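You operate a simulated robot arm through the tools that you are given. There is no shell and no other tool. Be economical: measure what you need, move in short steps, check, and stop when the job is done.

You are at the controls of a simulated two-armed robot. One attempt, no reset.

Task
Take the chip card and put it on top of the label roll on the top of the pump bench. Fetch the salt bag from the top of the pump bench and stand it on the top of the trough rack. Press the lance meter button three times. Turn the volume dial to 330. Put the lemon can on the third shelf from the bottom of the wire rack. Switch the lemon pump switch off. Put the green brush on the top of the pump bench away on the trough drainer. Close the lower bench drawer. Put the small bottle full of red cordial on the top of the pump bench away on the third shelf from the bottom of the wire rack. Pull the cupboard door one open. The order is free. Set down upright: salt bag, lemon can, small bottle full of red cordial.

The check looks at the end state, three seconds after you hand in, the way a careful person would. Anything else that was tipped, shoved, dropped, spilled or broken makes it a failure.

Robot
Two 6-joint arms with two-finger grippers on one trunk, on a base that drives. Base frame: it is fixed to the floor where the robot stands at the start and does not move with it; the origin is under the middle of the robot, x ahead of it, y to its left, z up; the surface under the hand at the start is at about z = 82. Lengths are in cm, angles in rad, forces in N, time in s.
The left shoulder is at the start at [3, 17.8, 98.8], the right one opposite. With the tool pointing down near the work surface each hand reaches from about 44 to 84 cm from the robot's upright axis, wherever it stands, measured 20 degrees to its own side. Places, roughly: chip card [50, 25, 75]; cupboard door one [20, -430, 180]; green brush (11x5x5 cm) [40, 90, 80]; label roll (9x9x5 cm) [80, 20, 80]; lance meter button [60, 650, 110]; lemon can [50, 150, 100]; lemon pump switch [80, 130, 100]; lower bench drawer [30, 30, 60]; salt bag [25, 25, 75]; small bottle full of red cordial [75, 200, 100]; third shelf of the wire rack [50, 320, 100]; top of the trough rack [-330, -200, 90]; trough drainer [-290, -200, 80]; volume dial [40, 560, 90]. Payload 2.54 kg a hand.
The TCP of each hand is the grasp point between the finger pads, 3 cm short of the fingertips. In the tool frame z runs along the fingers and y along their closing line. Largest opening 11.6 cm; the body of the gripper starts 9.5 cm behind the TCP.
Orientation is told as [roll, pitch, yaw] about the base's x, y, z axes, in that order, counted from this pose: with the fingers straight down and closing along the base's y, the tool's x points along the base's -x, its y along +y and its z along -z.

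Tools
- The arms move only by the tool step_arm. It takes "left_moves", "right_moves" or both (then of equal length, played together; a hand with none holds still); each is a list of rows, each a list of 3 entries, a list of its own where there are three numbers: the shift along the base's x, y, z in cm, then the turn, a rotation vector about the base's x, y, z in rad, then the closure in counts, from 0 (fully open) to 255 (shut). In form: [[[dx, dy, dz], [wx, wy, wz], jaw], ...]. A call has 1 to 10 rows; each row shifts and turns the commanded pose from where the row before left it. A row lasts 0.2 s, in which the tool goes at most 5 cm and 0.15 rad; a call with a longer step from one row to the next is refused whole, and so is a gripper value outside its range. A pose out of reach is approached as far as the arm can. The call stops where the force on the tool passes 40 N (or 10 N more than at its start, if that is more) or the arm is blocked; 0.2 s more then pass. Each finger travels about 15.3 cm/s and halts on what it meets, pressing with about 44 N; the grip force reading is that of the motor and also rises with nothing between the fingers. The clock runs only during rows and for 0.2 s after the last one: add rows that do not move to give the fingers time. It gives the time, the measured TCP pose, the force on the tool (base axes), the opening and the grip force at its end, in the units of the frame above (readings bear some noise), with the torque about the TCP (base axes, N m) and any sound that the robot's microphone picked up.
- Cameras (640 x 400 px; columns grow to the right, rows downward): "scene" is now at [2.52, 4.55, 170.17]; the picture's right is [0.63, -0.77, 0.00], its down [-0.67, -0.55, -0.49] and it looks along [0.38, 0.31, -0.87] (base axes); focal length 293 px, centre (320, 200). "left" rides on the left gripper at [6.9, 1.5, -12.2] in its tool frame; the picture's right is [-0.21, 0.98, 0.00], its down [-0.83, -0.18, -0.53] and it looks along [-0.52, -0.11, 0.85] (tool axes); focal length 251 px, centre (320, 200). "right" rides on the right gripper at [6.9, -1.5, -12.2] in its tool frame; the picture's right is [0.21, 0.98, 0.00], its down [-0.83, 0.18, -0.53] and it looks along [-0.52, 0.11, 0.85] (tool axes); focal length 251 px, centre (320, 200). There is no depth. A picture from a camera that has moved, and an enlarged one, comes with that camera's place and axes in the base frame and with its lens. The place of the scene camera against the robot may be out by one fixed shift of up to 1.2 cm in any direction.
- get_image(camera): a new picture of that camera. It takes no simulated time.
- lift_body(by): slides the trunk up (or, below 0, down) by that many cm; the arms and the scene camera ride with it, the base frame stays. It gives what a move gives, with no picture.
- roll_base(legs): drives the robot by 1 to 6 legs, each [ahead, left, turn to the left] in cm, cm and rad, along the robot's own axes; the way and the turn of a leg run together, so that a leg with both is an arc; at most 150 cm and 3.142 rad a leg. The arms and the cameras ride along, it lands a little off, and it stops where it bumps. It gives what a move gives.
- pan_tilt(pan, tilt): turns the head with the scene camera to pan (to the left, within 2.496 rad either way) and tilt (down, from -0.506 to 1.204), counted from straight ahead of the robot. It gives what a move gives.
- enlarge(camera, box): a new picture of the part [left, top, right, bottom] of that camera's present view, enlarged. It takes no simulated time.
- hand_in(): hands the job in; it is judged then, once.

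Work in short steps. Places have to be worked out from the pictures, the camera data and where the tool is seen: move nearer, look again, correct. Check each grasp and each placing, and mend what went wrong. You have 217 turns and 208 pictures in all, those below and enlarged ones among them. Open the grippers and draw the arms clear of the work before you hand the job in, unless the task says otherwise; then end with one line.

The tools are called after "Request:" as name(argument=value, ...) on one line, values as JSON. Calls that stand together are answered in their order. step_arm: Moves the arms, as the interface text tells. Its arguments: {"type":"object","properties":{"left_moves":{"type":"array"},"right_moves":{"type":"array"}},"required":[]} The other tools are called the same way: lift_body (by) slides the trunk up or down; roll_base (legs) drives the base; pan_tilt (pan, tilt) turns the head that bears the scene camera; get_image (camera) takes a picture; enlarge (camera, box) takes an enlarged picture of a part of a camera's view; hand_in () hands the job in.

At the start:

```text
clock: 0.0
left_tcp_pos: [35.67, 38.29, 111.98]
left_orientation: [0.001, 0.001, -0.001]
left_wrist_force: [0.2, -0.2, -0.4]
left_moment: [0.01, 0.01, 0.02]
left_finger_gap: 11.61
left_finger_force: 0.2
right_tcp_pos: [59.18, 8.61, 109.59]
right_orientation: [0.001, 0.001, 0.001]
right_wrist_force: [0.6, -0.3, -1.1]
right_moment: [-0.01, 0.0, 0.02]
right_finger_gap: 11.61
right_finger_force: 0.0
trunk travel left (down, up): [-20.0, 34.0]
robot x, y, heading: [0.02, -0.27, -0.003]
head pan, tilt: [0.688, 1.059]
```

scene: 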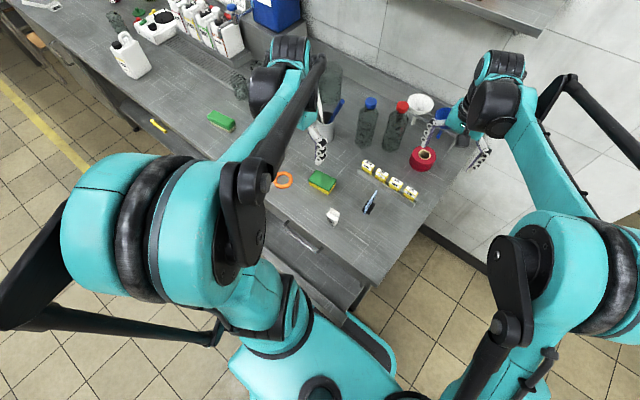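
right: 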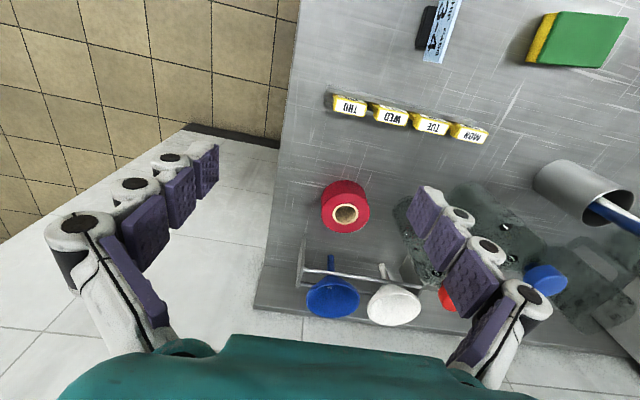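
left: 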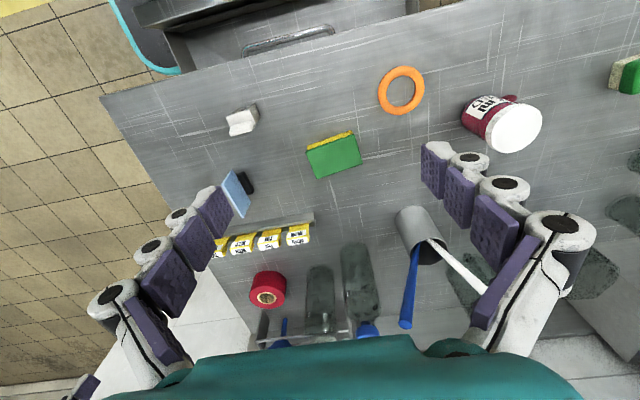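

I start by looking closely at the bench area around the card, the salt bag and the roll.

Request:
enlarge(camera="scene", box=[240, 60, 480, 260])

Request:
enlarge(camera="left", box=[160, 60, 400, 260])

Request:
enlarge(camera="scene", box=[0, 0, 280, 180])

```text
2.00 times, centred on (360, 160) of scene
camera zoom: at [2.52, 4.55, 170.17], right [0.63, -0.77, 0.0], down [-0.67, -0.55, -0.49], along [0.38, 0.31, -0.87], focal length 585 px, centre (240, 280)
```

zoom: 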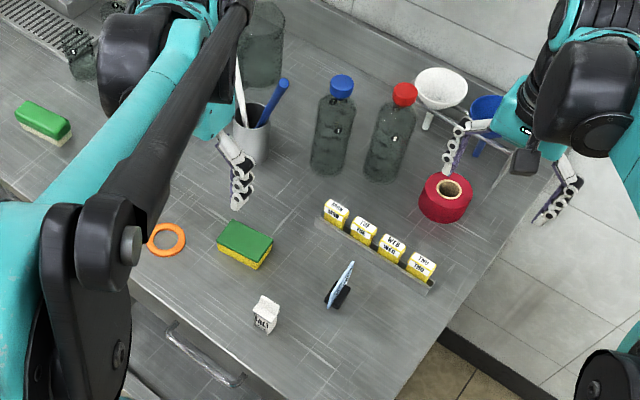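

```text
2.00 times, centred on (280, 160) of left
camera zoom: at [28.82, 39.95, 124.18], right [0.21, 0.98, 0.0], down [0.83, -0.18, 0.53], along [0.52, -0.11, -0.85], focal length 503 px, centre (400, 280)
```

zoom: 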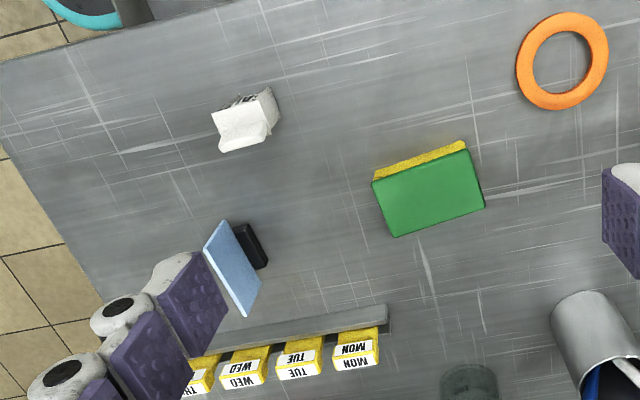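

```text
2.22 times, centred on (140, 90) of scene
camera zoom: at [2.52, 4.55, 170.17], right [0.63, -0.77, 0.0], down [-0.67, -0.55, -0.49], along [0.38, 0.31, -0.87], focal length 650 px, centre (720, 444)
```

zoom: 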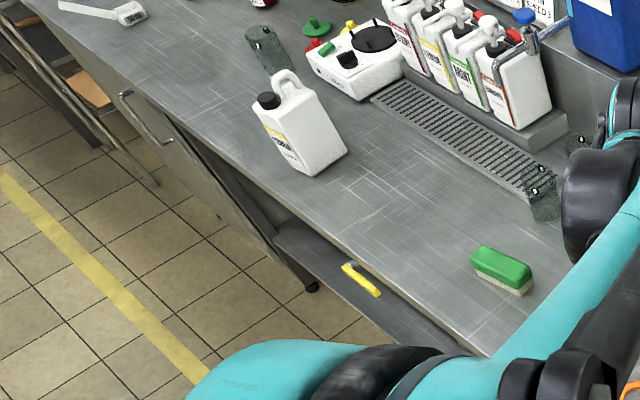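

The card stands at about [48, 21], the salt at [37, 28] and the roll at [75, 16.7]. I move the right hand out of the way and bring the left one above the card for a close look.

Request:
step_arm(left_moves=[[[0, 0, 0], [0, 0, 0], 0], [[1, -3, 0], [0, 0, 0], 0], [[1, -4, 0], [0, 0, 0], 0], [[1, -4, -1], [0, 0, 0], 0], [[1, -4, -1], [0, 0, 0], 0], [[0, 0, -2], [0, 0, 0], 0]], right_moves=[[[-2, -4, 0], [0, 0, 0], 0], [[-2, -4, 0], [0, 0, 0], 0], [[-2, -4, 0], [0, 0, 0], 0], [[-2, -4, 0], [0, 0, 0], 0], [[-2, -4, 0], [0, 0, 0], 0], [[0, -4, 0], [0, 0, 0], 0]])

Request:
get_image(camera="left")

```text
clock: 1.4
left_tcp_pos: [39.99, 23.14, 107.85]
left_orientation: [0.001, -0.001, -0.001]
left_wrist_force: [0.0, -0.5, -0.7]
left_moment: [0.0, 0.0, 0.02]
left_finger_gap: 11.58
left_finger_force: 0.1
right_tcp_pos: [49.08, -15.27, 109.63]
right_orientation: [0.0, 0.002, 0.001]
right_wrist_force: [0.5, -1.1, 0.3]
right_moment: [-0.01, 0.06, 0.03]
right_finger_gap: 11.64
right_finger_force: 0.0
trunk travel left (down, up): [-20.0, 34.0]
robot x, y, heading: [-0.02, -0.41, -0.003]
head pan, tilt: [0.688, 1.059]
```

```text
201 pictures are left
camera left: at [33.07, 24.82, 120.01], right [0.21, 0.98, 0.0], down [0.83, -0.18, 0.53], along [0.52, -0.11, -0.85], focal length 251 px, centre (320, 200)
```

left: 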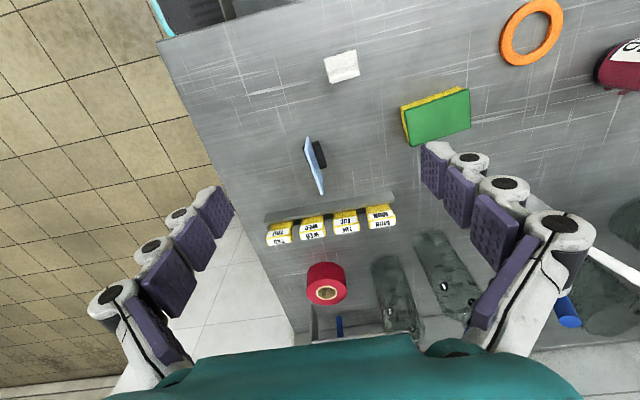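

I zoom on the card.

Request:
enlarge(camera="left", box=[260, 110, 380, 210])

Request:
enlarge(camera="scene", box=[330, 170, 410, 230])

```text
4.00 times, centred on (320, 160) of left
camera zoom: at [33.07, 24.82, 120.01], right [0.21, 0.98, 0.0], down [0.83, -0.18, 0.53], along [0.52, -0.11, -0.85], focal length 1006 px, centre (320, 360)
```

zoom: 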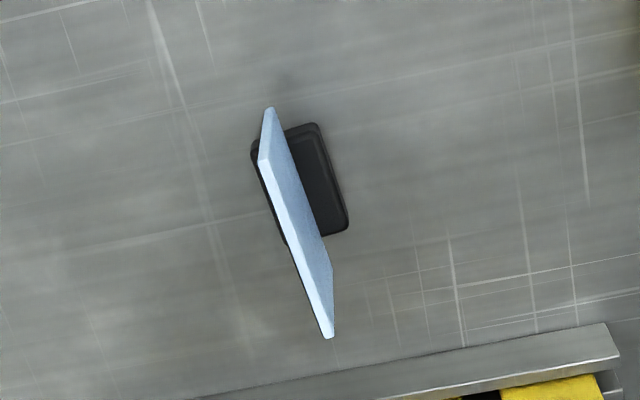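

```text
6.67 times, centred on (370, 200) of scene
camera zoom: at [2.61, 4.51, 170.17], right [0.63, -0.77, 0.0], down [-0.67, -0.55, -0.49], along [0.38, 0.31, -0.87], focal length 1951 px, centre (-13, 200)
```

zoom: 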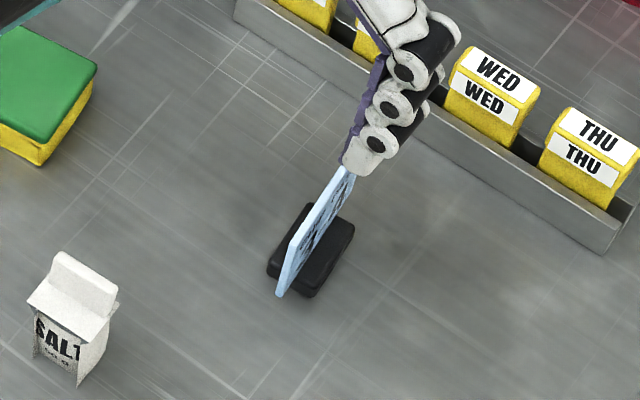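

The card is about 7 cm long and stands in a slotted base from [44.4, 20.5] to [51.3, 21.4], with its top at z≈88.8. I will take it with the right hand, because the free side of the roll is at -y, so I swap the hands.

Request:
step_arm(left_moves=[[[-1, 4, 1], [0, 0, 0], 0], [[-1, 4, 1], [0, 0, 0], 0], [[-1, 4, 1], [0, 0, 0], 0], [[-1, 4, 1], [0, 0, 0], 0], [[-1, 4, 0], [0, 0, 0], 0], [[0, 4, 0], [0, 0, 0], 0], [[0, 2, 0], [0, 0, 0], 0], [[0, 0, 0], [0, 0, 0], 0], [[0, 0, 0], [0, 0, 0], 0], [[0, 0, 0], [0, 0, 0], 0]], right_moves=[[[0, 0, 0], [0, 0, 0], 0], [[0, 3, 0], [0, 0, 0], 0], [[0, 4.5, 0], [0, 0, 0], 0], [[0, 4.5, 0], [0, 0, 0], 0], [[0, 4.5, -1], [0, 0, 0.13], 0], [[0, 4.5, -2], [0, 0, 0], 0], [[0, 4.5, -2], [0, 0, 0], 0], [[-1, 4.5, -2], [0, 0, 0], 0], [[0, 4, -2], [0, 0, 0], 0], [[0, 2, -1], [0, 0, 0], 0]])

Request:
get_image(camera="right")

```text
refused: row 8 steps farther than a row can; nothing moved
```

```text
198 pictures are left
camera right: at [42.22, -16.83, 121.8], right [-0.22, 0.98, 0.0], down [0.83, 0.18, 0.53], along [0.52, 0.12, -0.85], focal length 251 px, centre (320, 200)
```

right: 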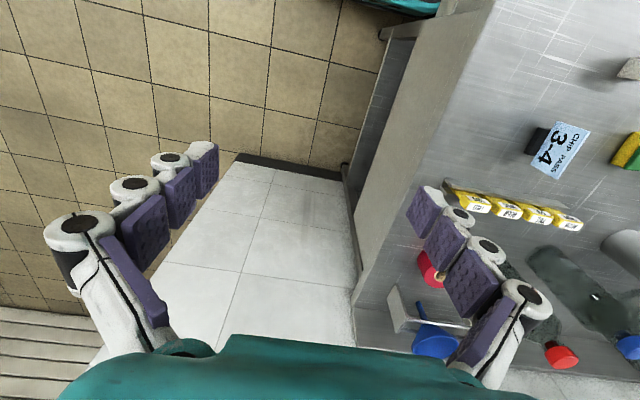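

The step limit was exceeded in one row, so I resend the move with smaller steps.

Request:
step_arm(left_moves=[[[-1, 4, 1], [0, 0, 0], 0], [[-1, 4, 1], [0, 0, 0], 0], [[-1, 4, 1], [0, 0, 0], 0], [[-1, 4, 1], [0, 0, 0], 0], [[-1, 4, 0], [0, 0, 0], 0], [[0, 4, 0], [0, 0, 0], 0], [[0, 2, 0], [0, 0, 0], 0], [[0, 0, 0], [0, 0, 0], 0], [[0, 0, 0], [0, 0, 0], 0], [[0, 0, 0], [0, 0, 0], 0]], right_moves=[[[0, 0, 0], [0, 0, 0], 0], [[0, 3, 0], [0, 0, 0], 0], [[0, 4.5, 0], [0, 0, 0], 0], [[0, 4.5, -1], [0, 0, 0], 0], [[0, 4.5, -1], [0, 0, 0.13], 0], [[0, 4.5, -2], [0, 0, 0], 0], [[0, 4.5, -2], [0, 0, 0], 0], [[-1, 4.4, -2], [0, 0, 0], 0], [[0, 4, -2], [0, 0, 0], 0], [[0, 2, 0], [0, 0, 0], 0]])

Request:
get_image(camera="right")

```text
clock: 3.6
left_tcp_pos: [34.54, 49.25, 112.1]
left_orientation: [0.0, 0.001, 0.0]
left_wrist_force: [0.0, -0.4, -1.3]
left_moment: [0.0, -0.03, -0.02]
left_finger_gap: 11.62
left_finger_force: 0.0
right_tcp_pos: [48.14, 20.61, 99.64]
right_orientation: [-0.001, 0.001, 0.131]
right_wrist_force: [0.3, 0.9, -0.3]
right_moment: [-0.02, -0.01, -0.03]
right_finger_gap: 11.58
right_finger_force: 0.0
trunk travel left (down, up): [-20.0, 34.0]
robot x, y, heading: [0.46, 0.26, -0.003]
head pan, tilt: [0.688, 1.059]
```

```text
197 pictures are left
camera right: at [41.47, 18.23, 111.81], right [-0.34, 0.94, 0.0], down [0.8, 0.29, 0.53], along [0.5, 0.18, -0.85], focal length 251 px, centre (320, 200)
```

right: 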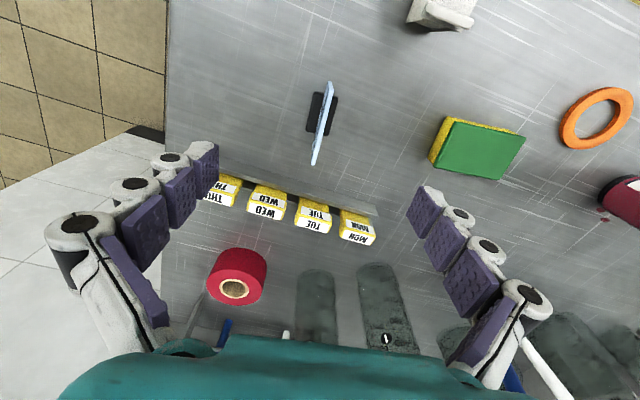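

I zoom in to get the card's edge relative to the hand.

Request:
enlarge(camera="right", box=[260, 70, 380, 170])

```text
4.00 times, centred on (320, 120) of right
camera zoom: at [41.47, 18.23, 111.81], right [-0.34, 0.94, 0.0], down [0.8, 0.29, 0.53], along [0.5, 0.18, -0.85], focal length 1006 px, centre (320, 520)
```

zoom: 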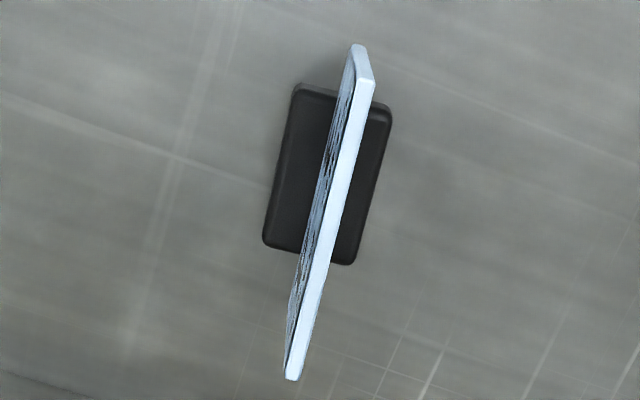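

The measured card centre [47.8, 20.7] agrees with the hand position. I go down so that the tips overlap the card by about 1.8 cm, and close.

Request:
step_arm(right_moves=[[[-0.2, 0, -3.5], [0, 0, 0], 0], [[0, 0.1, -3.5], [0, 0, 0], 0], [[0, 0, -2.6], [0, 0, 0], 0], [[0, 0, 0], [0, 0, 0], 0], [[0, 0, 0], [0, 0, 0], 255], [[0, 0, 0], [0, 0, 0], 255], [[0, 0, 0], [0, 0, 0], 255], [[0, 0, 0], [0, 0, 0], 255]])

Request:
get_image(camera="right")

```text
clock: 5.4
left_tcp_pos: [34.49, 49.19, 112.02]
left_orientation: [0.0, 0.001, 0.001]
left_wrist_force: [0.9, 0.0, -0.1]
left_moment: [0.01, 0.01, -0.01]
left_finger_gap: 11.6
left_finger_force: 0.0
right_tcp_pos: [48.1, 20.54, 89.97]
right_orientation: [0.001, -0.001, 0.132]
right_wrist_force: [-0.2, -0.1, 0.7]
right_moment: [0.05, -0.02, -0.01]
right_finger_gap: 0.61
right_finger_force: 31.8
trunk travel left (down, up): [-20.0, 34.0]
robot x, y, heading: [0.02, -0.17, 0.005]
head pan, tilt: [0.688, 1.059]
```

```text
195 pictures are left
camera right: at [41.37, 18.3, 102.19], right [-0.34, 0.94, 0.0], down [0.8, 0.29, 0.53], along [0.5, 0.18, -0.85], focal length 251 px, centre (320, 200)
```

right: 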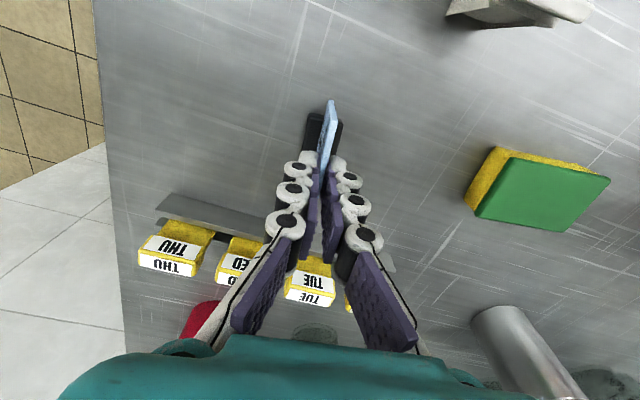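

The card is gripped with a gap of 0.6 cm. I lift it straight out of its slot.

Request:
step_arm(right_moves=[[[0, 0, 1], [0, 0, 0], 255], [[0, 0, 2], [0, 0, 0], 255], [[0, 0, 3], [0, 0, 0], 255], [[0, 0, 4], [0, 0, 0], 255], [[0, 0, 4], [0, 0, 0], 255]])

Request:
get_image(camera="right")

```text
clock: 6.6
left_tcp_pos: [34.51, 49.26, 112.1]
left_orientation: [0.0, 0.0, 0.001]
left_wrist_force: [0.7, -0.6, -0.3]
left_moment: [0.0, -0.01, 0.02]
left_finger_gap: 11.62
left_finger_force: 0.1
right_tcp_pos: [48.11, 20.84, 103.97]
right_orientation: [0.0, -0.001, 0.13]
right_wrist_force: [-0.8, -0.6, -1.0]
right_moment: [0.04, 0.0, -0.02]
right_finger_gap: 0.59
right_finger_force: 31.8
trunk travel left (down, up): [-20.0, 34.0]
robot x, y, heading: [0.03, -0.41, 0.001]
head pan, tilt: [0.688, 1.059]
```

```text
194 pictures are left
camera right: at [41.43, 18.49, 116.09], right [-0.34, 0.94, 0.0], down [0.8, 0.29, 0.53], along [0.5, 0.18, -0.85], focal length 251 px, centre (320, 200)
```

right: 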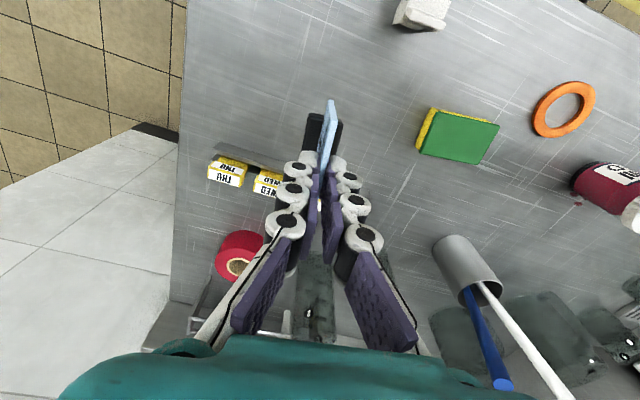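

The black base still appears at the same spot in the picture, so it may have come up with the card. I check with the scene camera.

Request:
enlarge(camera="scene", box=[320, 140, 440, 240])

Request:
enlarge(camera="right", box=[260, 80, 380, 180])

```text
4.00 times, centred on (380, 190) of scene
camera zoom: at [2.44, 4.52, 170.17], right [0.63, -0.77, 0.0], down [-0.67, -0.55, -0.49], along [0.38, 0.31, -0.87], focal length 1171 px, centre (80, 240)
```

zoom: 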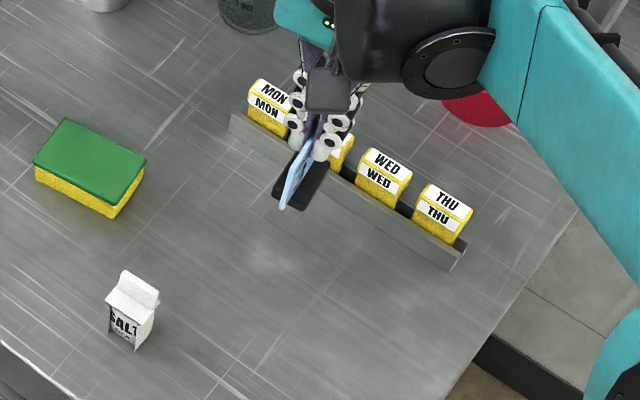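

```text
4.00 times, centred on (320, 130) of right
camera zoom: at [41.43, 18.49, 116.09], right [-0.34, 0.94, 0.0], down [0.8, 0.29, 0.53], along [0.5, 0.18, -0.85], focal length 1006 px, centre (320, 480)
```

zoom: 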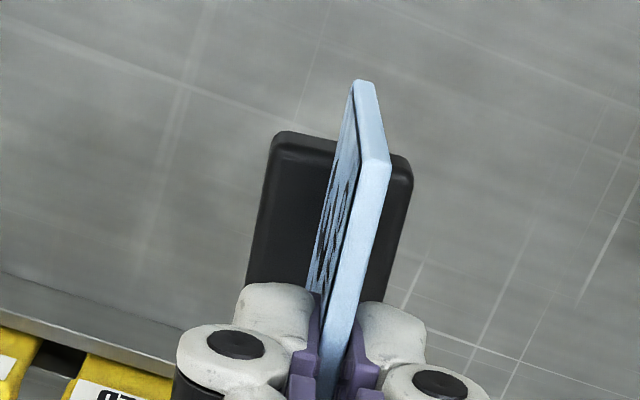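

The foot belongs to the card, so the whole thing can be stood upright on the roll. The foot is about 8 cm below the TCP. I carry it over the roll at a safe height.

Request:
step_arm(right_moves=[[[2, 0, 2], [0, 0, 0], 255], [[4, -0.5, 0], [0, 0, 0], 255], [[4, -0.7, 0], [0, 0, 0], 255], [[4, -0.7, 0], [0, 0, 0], 255], [[4, -0.7, 0], [0, 0, 0], 255], [[4, -0.7, 0], [0, 0, 0], 255], [[3.5, -0.7, 0], [0, 0, 0], 255], [[1.5, 0, 0], [0, 0, 0], 255], [[0, 0, 0], [0, 0, 0], 255]])

Request:
get_image(camera="right")

Request:
enlarge(camera="scene", box=[340, 80, 480, 220])

```text
clock: 8.6
left_tcp_pos: [34.52, 49.2, 112.13]
left_orientation: [0.0, 0.001, 0.0]
left_wrist_force: [0.2, 0.6, 0.5]
left_moment: [0.01, -0.03, -0.01]
left_finger_gap: 11.59
left_finger_force: 0.1
right_tcp_pos: [71.38, 15.45, 105.46]
right_orientation: [-0.001, 0.001, 0.13]
right_wrist_force: [0.1, -1.3, -0.2]
right_moment: [0.02, -0.02, -0.02]
right_finger_gap: 0.59
right_finger_force: 32.5
right hand out of reach, approached as far as the arm can: row 7, 8
trunk travel left (down, up): [-20.0, 34.0]
robot x, y, heading: [-0.05, 0.2, 0.001]
head pan, tilt: [0.688, 1.059]
```

```text
191 pictures are left
camera right: at [64.73, 13.14, 117.66], right [-0.34, 0.94, 0.0], down [0.8, 0.29, 0.53], along [0.5, 0.18, -0.85], focal length 251 px, centre (320, 200)
```

right: 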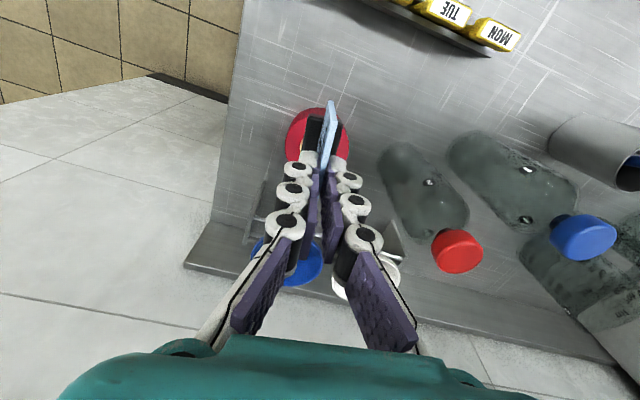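

```text
2.86 times, centred on (410, 150) of scene
camera zoom: at [2.47, 4.53, 170.17], right [0.63, -0.77, 0.0], down [-0.67, -0.55, -0.49], along [0.38, 0.31, -0.87], focal length 836 px, centre (63, 343)
```

zoom: 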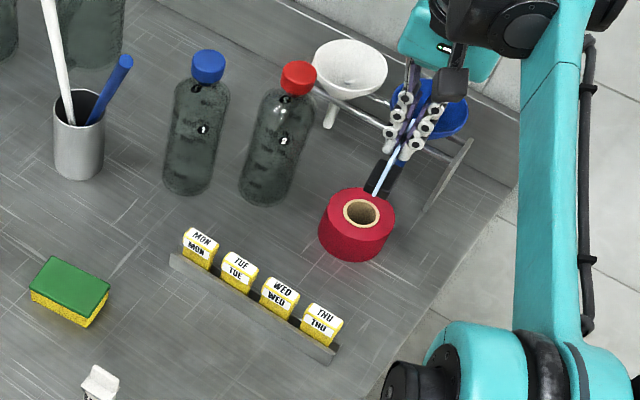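

The arm is about 4 cm short. I look straight down ahead of the robot to see how much room there is to drive forward.

Request:
pan_tilt(pan=0.2, tilt=1.2)

Request:
get_image(camera="scene")

```text
clock: 9.5
left_tcp_pos: [34.53, 49.23, 112.02]
left_orientation: [0.001, 0.001, 0.001]
left_wrist_force: [0.3, -0.4, 0.1]
left_moment: [-0.01, 0.02, -0.04]
left_finger_gap: 11.61
left_finger_force: 0.0
right_tcp_pos: [71.42, 15.48, 105.57]
right_orientation: [0.0, 0.0, 0.132]
right_wrist_force: [-0.2, -0.2, -0.2]
right_moment: [0.02, -0.01, -0.03]
right_finger_gap: 0.6
right_finger_force: 31.8
trunk travel left (down, up): [-20.0, 34.0]
robot x, y, heading: [0.02, -0.01, -0.0]
head pan, tilt: [0.201, 1.201]
```

```text
189 pictures are left
camera scene: at [2.91, 1.5, 169.31], right [0.2, -0.98, 0.0], down [-0.91, -0.19, -0.36], along [0.36, 0.07, -0.93], focal length 293 px, centre (320, 200)
```

scene: 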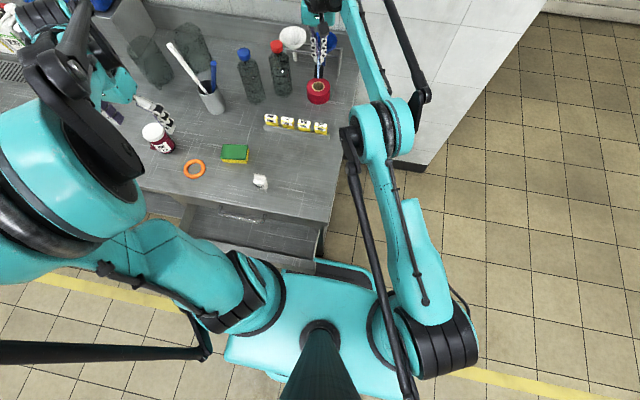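

The drawer sticks out at about x=20, above the robot's base, so stepping sideways is safer than driving ahead. I shift the hand right by 10, drive left by 10, and the reach improves.

Request:
step_arm(right_moves=[[[-2, -3.5, 0], [0, 0, 0], 255], [[-2, -3.5, 0], [0, 0, 0], 255], [[-1, -3, 0], [0, 0, 0], 255], [[0, 0, 0], [0, 0, 0], 255]])

Request:
roll_base(legs=[[0, 10, 0]])

```text
clock: 10.5
left_tcp_pos: [34.66, 49.25, 112.03]
left_orientation: [-0.001, 0.0, -0.001]
left_wrist_force: [0.1, 0.0, -0.3]
left_moment: [-0.05, -0.03, -0.03]
left_finger_gap: 11.61
left_finger_force: 0.0
right_tcp_pos: [66.28, 5.56, 105.49]
right_orientation: [0.0, 0.0, 0.131]
right_wrist_force: [0.3, 0.0, -1.0]
right_moment: [-0.02, 0.03, 0.0]
right_finger_gap: 0.63
right_finger_force: 32.1
trunk travel left (down, up): [-20.0, 34.0]
robot x, y, heading: [-0.43, 0.15, 0.002]
head pan, tilt: [0.201, 1.201]
```

```text
clock: 11.7
left_tcp_pos: [34.66, 59.19, 112.01]
left_orientation: [-0.001, 0.0, -0.001]
left_wrist_force: [0.4, 0.2, -0.2]
left_moment: [-0.08, -0.01, 0.02]
left_finger_gap: 11.57
left_finger_force: 0.3
right_tcp_pos: [66.32, 15.57, 105.44]
right_orientation: [-0.002, -0.001, 0.128]
right_wrist_force: [-0.2, 0.4, 0.1]
right_moment: [-0.05, 0.0, 0.0]
right_finger_gap: 0.61
right_finger_force: 31.8
trunk travel left (down, up): [-20.0, 34.0]
robot x, y, heading: [-0.22, 10.53, 0.002]
head pan, tilt: [0.201, 1.201]
```

The drive went well. Now I reach over the roll centre.

Request:
step_arm(right_moves=[[[3, 0.3, 0], [0, 0, 0], 255], [[3, 0.3, 0], [0, 0, 0], 255], [[2.9, 0.3, 0], [0, 0, 0], 255], [[0, 0, -3], [0, 0, 0], 255], [[0, 0, 0], [0, 0, 0], 255]])

Request:
get_image(camera="right")

Request:
enlarge(camera="scene", box=[270, 10, 410, 120])

```text
clock: 12.9
left_tcp_pos: [34.65, 59.2, 112.08]
left_orientation: [0.0, 0.001, -0.002]
left_wrist_force: [-0.2, -0.2, 0.0]
left_moment: [0.05, 0.02, -0.02]
left_finger_gap: 11.61
left_finger_force: 0.0
right_tcp_pos: [75.21, 16.26, 102.61]
right_orientation: [0.002, 0.001, 0.128]
right_wrist_force: [-0.3, 0.2, -0.3]
right_moment: [0.06, -0.04, -0.01]
right_finger_gap: 0.61
right_finger_force: 31.9
trunk travel left (down, up): [-20.0, 34.0]
robot x, y, heading: [0.32, 10.17, -0.005]
head pan, tilt: [0.201, 1.201]
```

```text
188 pictures are left
camera right: at [68.57, 13.93, 114.76], right [-0.34, 0.94, 0.0], down [0.8, 0.29, 0.53], along [0.5, 0.18, -0.85], focal length 251 px, centre (320, 200)
```

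right: 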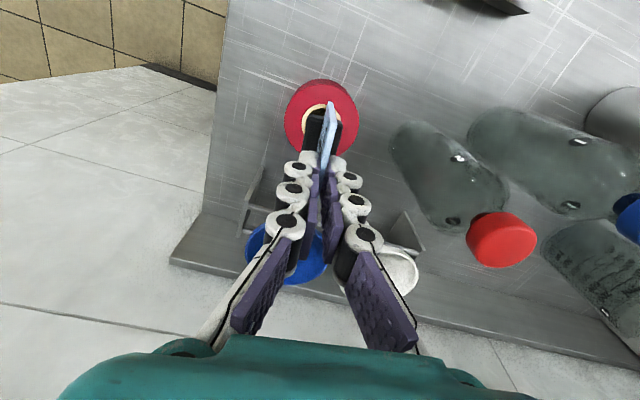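

```text
3.64 times, centred on (340, 65) of scene
camera zoom: at [2.86, 11.45, 169.32], right [0.2, -0.98, 0.0], down [-0.91, -0.18, -0.36], along [0.36, 0.07, -0.93], focal length 1064 px, centre (247, 691)
```

zoom: 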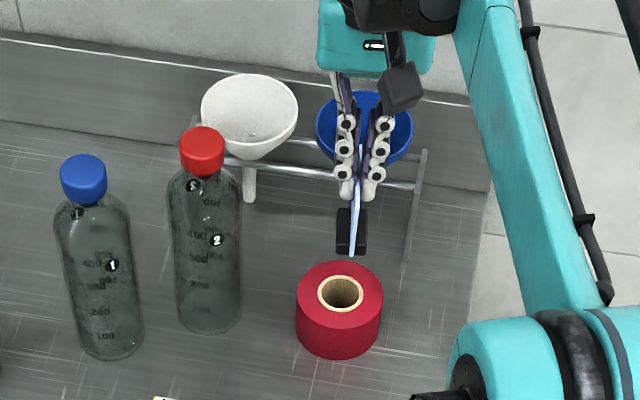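

The roll centre measures [75.35, 16.6] and the hand is at [75.2, 16.3]. I correct this and come down to just above the expected contact at a TCP height of about 95.

Request:
step_arm(right_moves=[[[0.1, 0.25, -2], [0, 0, 0], 255], [[0, 0, -2], [0, 0, 0], 255], [[0, 0, -2], [0, 0, 0], 255], [[0, 0, -0.8], [0, 0, 0], 255], [[0, 0, 0], [0, 0, 0], 255]])

Request:
enlarge(camera="scene", box=[280, 30, 380, 110])

```text
clock: 14.1
left_tcp_pos: [34.62, 59.12, 112.14]
left_orientation: [0.001, -0.001, 0.001]
left_wrist_force: [0.5, 1.0, -0.4]
left_moment: [-0.02, 0.02, -0.01]
left_finger_gap: 11.62
left_finger_force: 0.1
right_tcp_pos: [75.34, 16.56, 95.73]
right_orientation: [0.001, -0.001, 0.127]
right_wrist_force: [-0.7, -0.1, -1.2]
right_moment: [0.03, 0.02, -0.02]
right_finger_gap: 0.62
right_finger_force: 32.3
trunk travel left (down, up): [-20.0, 34.0]
robot x, y, heading: [-0.18, 9.64, -0.0]
head pan, tilt: [0.201, 1.201]
```

```text
5.00 times, centred on (330, 70) of scene
camera zoom: at [2.93, 11.49, 169.31], right [0.2, -0.98, 0.0], down [-0.91, -0.18, -0.36], along [0.35, 0.07, -0.93], focal length 1463 px, centre (270, 850)
```

zoom: 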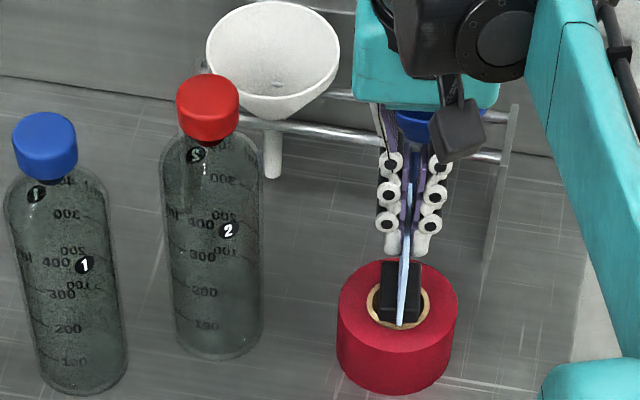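

It is well centred. I lower in small steps, watching the force.

Request:
step_arm(right_moves=[[[0, 0, -0.4], [0, 0, 0], 255], [[0, 0, -0.3], [0, 0, 0], 255], [[0, 0, 0], [0, 0, 0], 255]])

Request:
enlarge(camera="scene", box=[310, 50, 390, 110])

```text
clock: 14.9
left_tcp_pos: [34.73, 59.2, 112.0]
left_orientation: [-0.001, 0.001, -0.001]
left_wrist_force: [0.2, -0.6, 0.1]
left_moment: [0.0, 0.0, 0.0]
left_finger_gap: 11.59
left_finger_force: 0.1
right_tcp_pos: [75.35, 16.64, 95.07]
right_orientation: [0.001, 0.0, 0.128]
right_wrist_force: [0.0, 0.7, -1.1]
right_moment: [-0.03, 0.01, 0.0]
right_finger_gap: 0.58
right_finger_force: 31.8
trunk travel left (down, up): [-20.0, 34.0]
robot x, y, heading: [-0.14, 10.48, 0.002]
head pan, tilt: [0.201, 1.201]
```

```text
6.67 times, centred on (350, 80) of scene
camera zoom: at [2.93, 11.48, 169.31], right [0.2, -0.98, 0.0], down [-0.91, -0.18, -0.36], along [0.35, 0.07, -0.93], focal length 1951 px, centre (120, 1000)
```

zoom: 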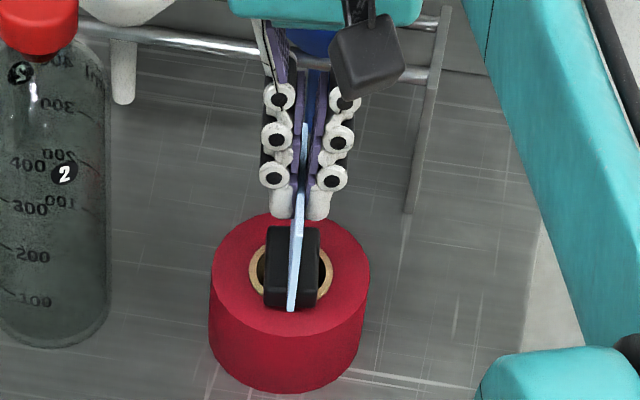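

There is no contact yet. I lower a bit more.

Request:
step_arm(right_moves=[[[0, 0, -0.25], [0, 0, 0], 255], [[0, 0, -0.25], [0, 0, 0], 255], [[0, 0, 0], [0, 0, 0], 255]])

```text
clock: 15.7
left_tcp_pos: [34.64, 59.06, 112.13]
left_orientation: [-0.002, -0.001, -0.002]
left_wrist_force: [-0.9, -0.2, -0.2]
left_moment: [-0.01, 0.05, 0.01]
left_finger_gap: 11.59
left_finger_force: 0.1
right_tcp_pos: [75.27, 16.74, 94.56]
right_orientation: [0.0, -0.002, 0.129]
right_wrist_force: [3.3, -0.2, 9.3]
right_moment: [0.05, -0.22, -0.03]
right_finger_gap: 0.62
right_finger_force: 31.8
trunk travel left (down, up): [-20.0, 34.0]
robot x, y, heading: [-0.09, 10.35, 0.001]
head pan, tilt: [0.201, 1.201]
```

Contact is felt at 9 N. I open the fingers a little and rise.

Request:
step_arm(right_moves=[[[0, 0, 0.1], [0, 0, 0], 200], [[0, 0, 0], [0, 0, 0], 180], [[0, 0, 0], [0, 0, 0], 180], [[0, 0, 2], [0, 0, 0], 180], [[0, 0, 4], [0, 0, 0], 180], [[0, 0, 4], [0, 0, 0], 180], [[0, 0, 4], [0, 0, 0], 180], [[-4, -2, 0], [0, 0, 0], 0], [[-4, -2, 0], [0, 0, 0], 0]])

Request:
get_image(camera="scene")

```text
clock: 17.7
left_tcp_pos: [35.03, 59.4, 112.0]
left_orientation: [-0.001, 0.0, -0.001]
left_wrist_force: [0.9, 0.5, -0.8]
left_moment: [-0.03, 0.1, 0.02]
left_finger_gap: 11.6
left_finger_force: 0.1
right_tcp_pos: [66.94, 12.3, 108.46]
right_orientation: [-0.001, 0.002, 0.127]
right_wrist_force: [1.3, 0.4, -1.4]
right_moment: [-0.03, 0.11, 0.01]
right_finger_gap: 11.59
right_finger_force: 0.1
right hand out of reach, approached as far as the arm can: row 7
trunk travel left (down, up): [-20.0, 34.0]
robot x, y, heading: [0.3, 10.18, -0.006]
head pan, tilt: [0.201, 1.201]
```

```text
184 pictures are left
camera scene: at [3.49, 11.59, 169.37], right [0.2, -0.98, 0.0], down [-0.91, -0.18, -0.36], along [0.35, 0.07, -0.93], focal length 293 px, centre (320, 200)
```

scene: 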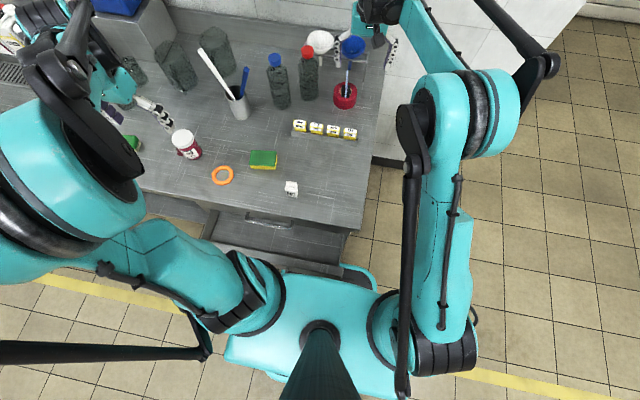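

The card stands on the roll. Next comes the drawer, so I zoom on the bench front.

Request:
enlarge(camera="scene", box=[190, 170, 390, 300])

Request:
enlarge(camera="scene", box=[310, 50, 390, 110])

```text
3.08 times, centred on (290, 235) of scene
camera zoom: at [3.49, 11.59, 169.37], right [0.2, -0.98, 0.0], down [-0.91, -0.18, -0.36], along [0.35, 0.07, -0.93], focal length 900 px, centre (412, 92)
```

zoom: 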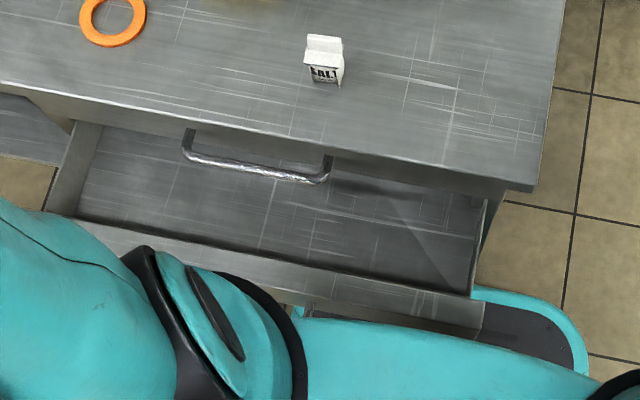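

```text
6.67 times, centred on (350, 80) of scene
camera zoom: at [3.49, 11.59, 169.37], right [0.2, -0.98, 0.0], down [-0.91, -0.18, -0.36], along [0.35, 0.07, -0.93], focal length 1951 px, centre (120, 1000)
```

zoom: 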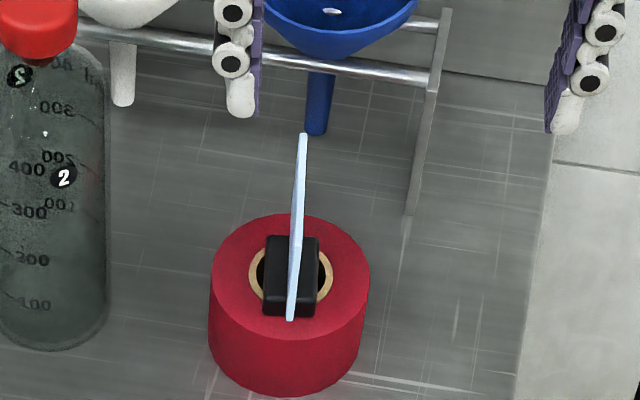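

The lower drawer is open: its front is at x≈18 and spans y 7 to 55. First I take the salt with the right hand. I drive back and left so that it lies in comfortable reach.

Request:
roll_base(legs=[[-15, 0, 0], [0, 12, 0]])

Request:
get_image(camera="right")

Request:
get_image(camera="scene")

```text
clock: 19.9
left_tcp_pos: [19.97, 71.34, 112.1]
left_orientation: [-0.001, -0.001, -0.004]
left_wrist_force: [0.7, 0.4, -0.4]
left_moment: [-0.03, -0.03, 0.02]
left_finger_gap: 11.59
left_finger_force: 0.0
right_tcp_pos: [51.57, 24.46, 108.63]
right_orientation: [-0.002, -0.001, 0.128]
right_wrist_force: [-0.6, 1.3, -0.7]
right_moment: [-0.05, 0.0, 0.02]
right_finger_gap: 11.59
right_finger_force: 0.1
trunk travel left (down, up): [-20.0, 34.0]
robot x, y, heading: [-15.05, 22.34, 0.002]
head pan, tilt: [0.201, 1.201]
```

```text
181 pictures are left
camera right: at [44.99, 22.16, 120.73], right [-0.34, 0.94, 0.0], down [0.8, 0.29, 0.53], along [0.5, 0.18, -0.85], focal length 251 px, centre (320, 200)
```

right: 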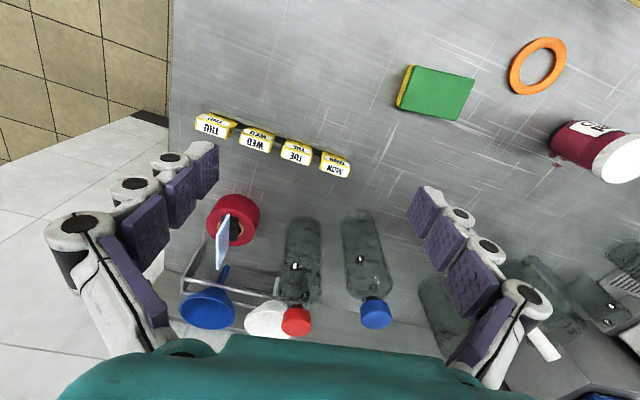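

```text
180 pictures are left
camera scene: at [-11.91, 23.72, 169.31], right [0.2, -0.98, 0.0], down [-0.91, -0.18, -0.36], along [0.36, 0.07, -0.93], focal length 293 px, centre (320, 200)
```

scene: 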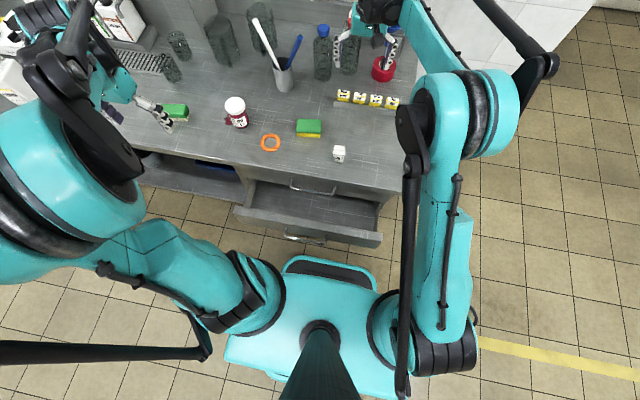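

I move the right hand back over the salt, unrotated, for a close look.

Request:
step_arm(right_moves=[[[-4, 0.5, -1], [0, 0, -0.128], 0], [[-4, 0.5, -1], [0, 0, 0], 0], [[-4, 0.8, -2], [0, 0, 0], 0], [[-3, 0.8, -2], [0, 0, 0], 0], [[0, 0, -2], [0, 0, 0], 0], [[0, 0, 0], [0, 0, 0], 0]])

Request:
get_image(camera="right")

Request:
enlarge(camera="scene", box=[220, 120, 400, 270])

```text
clock: 21.3
left_tcp_pos: [19.82, 71.27, 112.07]
left_orientation: [0.0, -0.001, -0.004]
left_wrist_force: [0.8, 1.3, -0.6]
left_moment: [0.02, -0.05, 0.02]
left_finger_gap: 11.61
left_finger_force: 0.1
right_tcp_pos: [36.62, 26.91, 100.74]
right_orientation: [0.0, 0.0, -0.002]
right_wrist_force: [-0.8, 0.6, 0.4]
right_moment: [0.01, -0.02, -0.01]
right_finger_gap: 11.59
right_finger_force: 0.0
trunk travel left (down, up): [-20.0, 34.0]
robot x, y, heading: [-14.72, 21.92, -0.005]
head pan, tilt: [0.201, 1.201]
```

```text
179 pictures are left
camera right: at [29.73, 25.5, 112.89], right [-0.21, 0.98, 0.0], down [0.83, 0.18, 0.53], along [0.52, 0.11, -0.85], focal length 251 px, centre (320, 200)
```

right: 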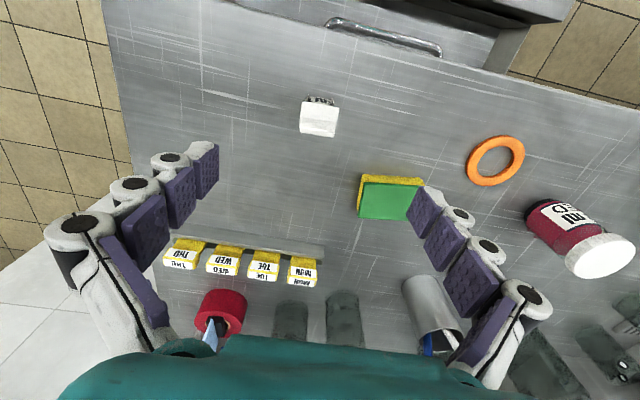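

```text
2.67 times, centred on (310, 195) of scene
camera zoom: at [-12.01, 23.57, 169.31], right [0.2, -0.98, 0.0], down [-0.91, -0.18, -0.36], along [0.36, 0.07, -0.93], focal length 780 px, centre (347, 213)
```

zoom: 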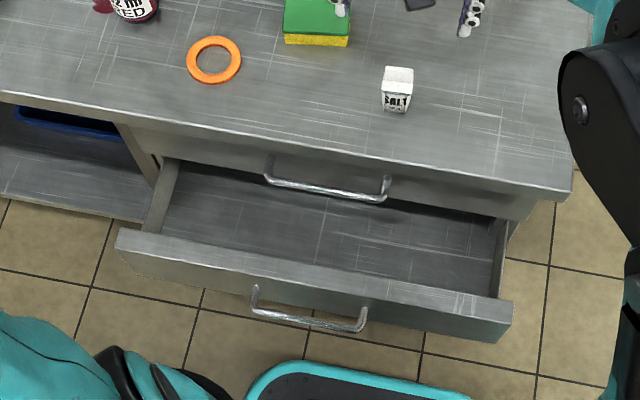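

Request:
enlarge(camera="right", box=[280, 80, 360, 150])

```text
5.71 times, centred on (320, 115) of right
camera zoom: at [29.73, 25.5, 112.89], right [-0.21, 0.98, 0.0], down [0.83, 0.18, 0.53], along [0.52, 0.11, -0.85], focal length 1437 px, centre (320, 686)
```

zoom: 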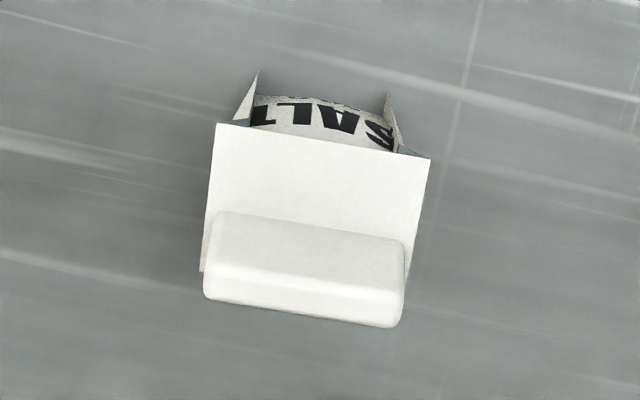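

The bag is aligned with the axes and centred at about [36.6, 26.65], about 3.7 cm wide. I go down and close the fingers on it.

Request:
step_arm(right_moves=[[[0, -0.2, -4], [0, 0, 0], 0], [[0, 0, -4], [0, 0, 0.05], 0], [[0, 0, -4], [0, 0, 0], 0], [[0, 0, -2.2], [0, 0, 0], 0], [[0, 0, 0], [0, 0, 0], 0], [[0, 0, 0], [0, 0, 0], 190], [[0, 0, 0], [0, 0, 0], 190], [[0, 0, 0], [0, 0, 0], 190], [[0, 0, 0], [0, 0, 0], 190]])

Request:
get_image(camera="right")

```text
clock: 23.3
left_tcp_pos: [19.8, 71.12, 112.13]
left_orientation: [0.0, 0.002, -0.003]
left_wrist_force: [-0.4, 0.3, 0.5]
left_moment: [0.0, 0.02, -0.02]
left_finger_gap: 11.61
left_finger_force: 0.1
right_tcp_pos: [36.68, 26.68, 86.31]
right_orientation: [0.001, 0.0, 0.049]
right_wrist_force: [-0.6, -0.1, -0.2]
right_moment: [-0.01, -0.05, 0.01]
right_finger_gap: 3.49
right_finger_force: 44.2
trunk travel left (down, up): [-20.0, 34.0]
robot x, y, heading: [-14.62, 21.76, -0.002]
head pan, tilt: [0.201, 1.201]
```

```text
176 pictures are left
camera right: at [29.92, 24.88, 98.51], right [-0.26, 0.96, 0.0], down [0.82, 0.22, 0.53], along [0.52, 0.14, -0.85], focal length 251 px, centre (320, 200)
```

right: 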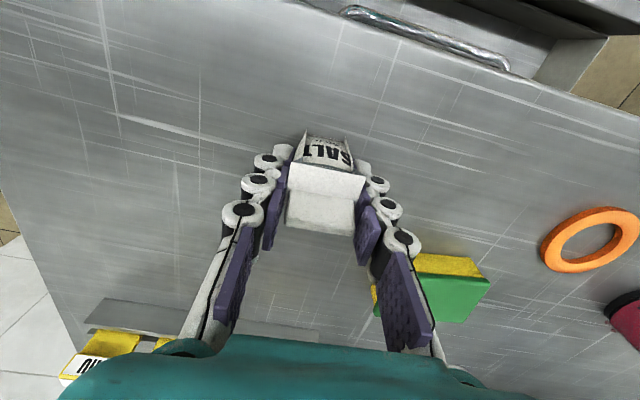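

The bag is gripped (gap 3.5). I lift it.

Request:
step_arm(right_moves=[[[0, 0, 1], [0, 0, 0], 190], [[0, 0, 3], [0, 0, 0], 190], [[0, 0, 4], [0, 0, 0], 190], [[0, 0, 4], [0, 0, 0], 190], [[0, 0, 4], [0, 0, 0], 190], [[0, -2, 4], [0, 0, 0], 190], [[0, -3, 4], [0, 0, 0], 190], [[0, -3, 4], [0, 0, 0], 190], [[0, -3, 2], [0, 0, 0], 190]])

Request:
get_image(camera="right")

```text
clock: 25.3
left_tcp_pos: [19.87, 71.0, 112.13]
left_orientation: [0.0, 0.002, -0.004]
left_wrist_force: [-0.7, -0.5, -0.6]
left_moment: [0.02, -0.03, -0.01]
left_finger_gap: 11.6
left_finger_force: 0.1
right_tcp_pos: [36.54, 15.71, 116.34]
right_orientation: [0.001, 0.0, 0.051]
right_wrist_force: [-0.2, 0.9, 0.0]
right_moment: [0.07, 0.01, 0.0]
right_finger_gap: 3.46
right_finger_force: 43.8
trunk travel left (down, up): [-20.0, 34.0]
robot x, y, heading: [-14.32, 21.77, -0.0]
head pan, tilt: [0.201, 1.201]
```

```text
175 pictures are left
camera right: at [29.81, 13.81, 128.59], right [-0.26, 0.96, 0.0], down [0.82, 0.22, 0.53], along [0.52, 0.14, -0.85], focal length 251 px, centre (320, 200)
```

right: 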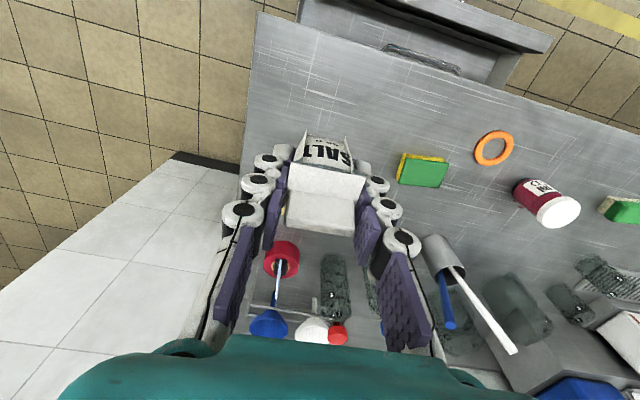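

The bag is held. The drawer front spans y 7–61, z 47–70 at x≈18.5, with its handle at y 26–42. I back off and turn the left hand to point forward, so it can push the panel at y≈46, beside the handle.

Request:
roll_base(legs=[[-35, 0, 0]])

Request:
step_arm(left_moves=[[[0, -2.5, 0], [0, -0.15, 0], 255], [[0, -2.5, 0], [0, -0.15, 0], 255], [[0, -2.5, 0], [0, -0.15, 0], 255], [[0, -2.5, 0], [0, -0.15, 0], 255], [[0, -2.5, -3], [0, -0.15, 0], 255], [[0, -2.5, -3], [0, -0.15, 0], 255], [[0, -2.5, -3], [0, -0.15, 0], 255], [[0, -2.5, -3], [0, -0.15, 0], 255], [[0, -2.5, -3], [0, -0.15, 0], 255], [[0, -2.5, -3], [0, -0.15, 0], 255]])

Request:
get_image(camera="scene")

```text
clock: 27.5
left_tcp_pos: [-14.45, 71.2, 112.15]
left_orientation: [0.001, -0.001, -0.009]
left_wrist_force: [-0.1, -1.0, 0.4]
left_moment: [0.0, -0.04, -0.02]
left_finger_gap: 11.59
left_finger_force: 0.0
right_tcp_pos: [2.07, 15.62, 116.42]
right_orientation: [0.001, -0.001, 0.042]
right_wrist_force: [-0.8, 0.0, -0.9]
right_moment: [-0.02, -0.03, 0.03]
right_finger_gap: 3.47
right_finger_force: 43.9
trunk travel left (down, up): [-20.0, 34.0]
robot x, y, heading: [-49.32, 22.38, -0.007]
head pan, tilt: [0.201, 1.201]
```

```text
clock: 29.5
left_tcp_pos: [-10.65, 54.2, 113.01]
left_orientation: [0.024, -1.267, -0.027]
left_wrist_force: [-0.7, 0.0, 0.9]
left_moment: [0.0, -0.02, -0.03]
left_finger_gap: 0.0
left_finger_force: 28.3
left hand out of reach, approached as far as the arm can: row 7, 8, 9
right_tcp_pos: [2.19, 15.76, 116.36]
right_orientation: [0.0, -0.001, 0.043]
right_wrist_force: [0.5, 0.4, -0.8]
right_moment: [-0.02, -0.03, 0.05]
right_finger_gap: 3.47
right_finger_force: 43.9
trunk travel left (down, up): [-20.0, 34.0]
robot x, y, heading: [-49.33, 22.14, -0.008]
head pan, tilt: [0.201, 1.201]
stopped in row 9 (left hand): the arm was blocked; the commanded pose is now the measured one
```

```text
174 pictures are left
camera scene: at [-46.32, 23.82, 169.31], right [0.19, -0.98, 0.0], down [-0.92, -0.18, -0.36], along [0.36, 0.07, -0.93], focal length 293 px, centre (320, 200)
```

scene: 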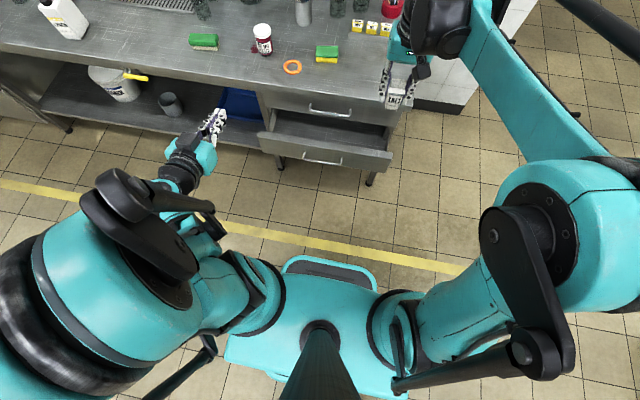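

The arm was cramped near the body. I move it forward and down while finishing the turn.

Request:
step_arm(left_moves=[[[4, 0, -2], [0, 0, 0], 255], [[4, 0, -3], [0, 0, 0], 255], [[3, -1, -4], [0, 0, 0], 255], [[2, -1, -4], [0, -0.1, 0], 255], [[2, -1, -4], [0, -0.1, 0], 255], [[1, -1, -4], [0, -0.1, 0], 255], [[0, -1, -4.5], [0, 0, 0], 255], [[0, -1, -4.5], [0, 0, 0], 255], [[0, -1, -4.5], [0, 0, 0], 255]])

Request:
get_image(camera="scene")

```text
refused: row 3 steps farther than a row can; nothing moved
```

```text
173 pictures are left
camera scene: at [-46.32, 23.82, 169.31], right [0.19, -0.98, 0.0], down [-0.92, -0.18, -0.36], along [0.36, 0.07, -0.93], focal length 293 px, centre (320, 200)
```

scene: 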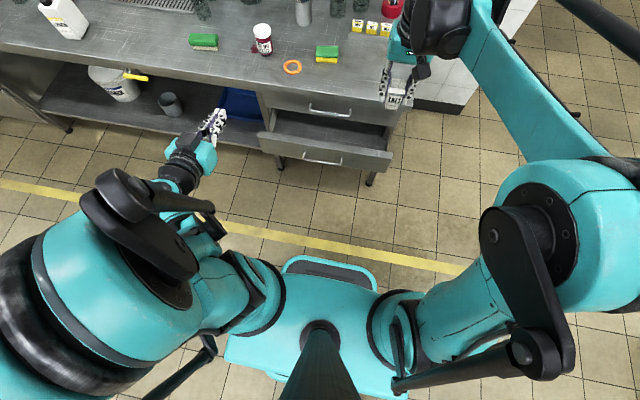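

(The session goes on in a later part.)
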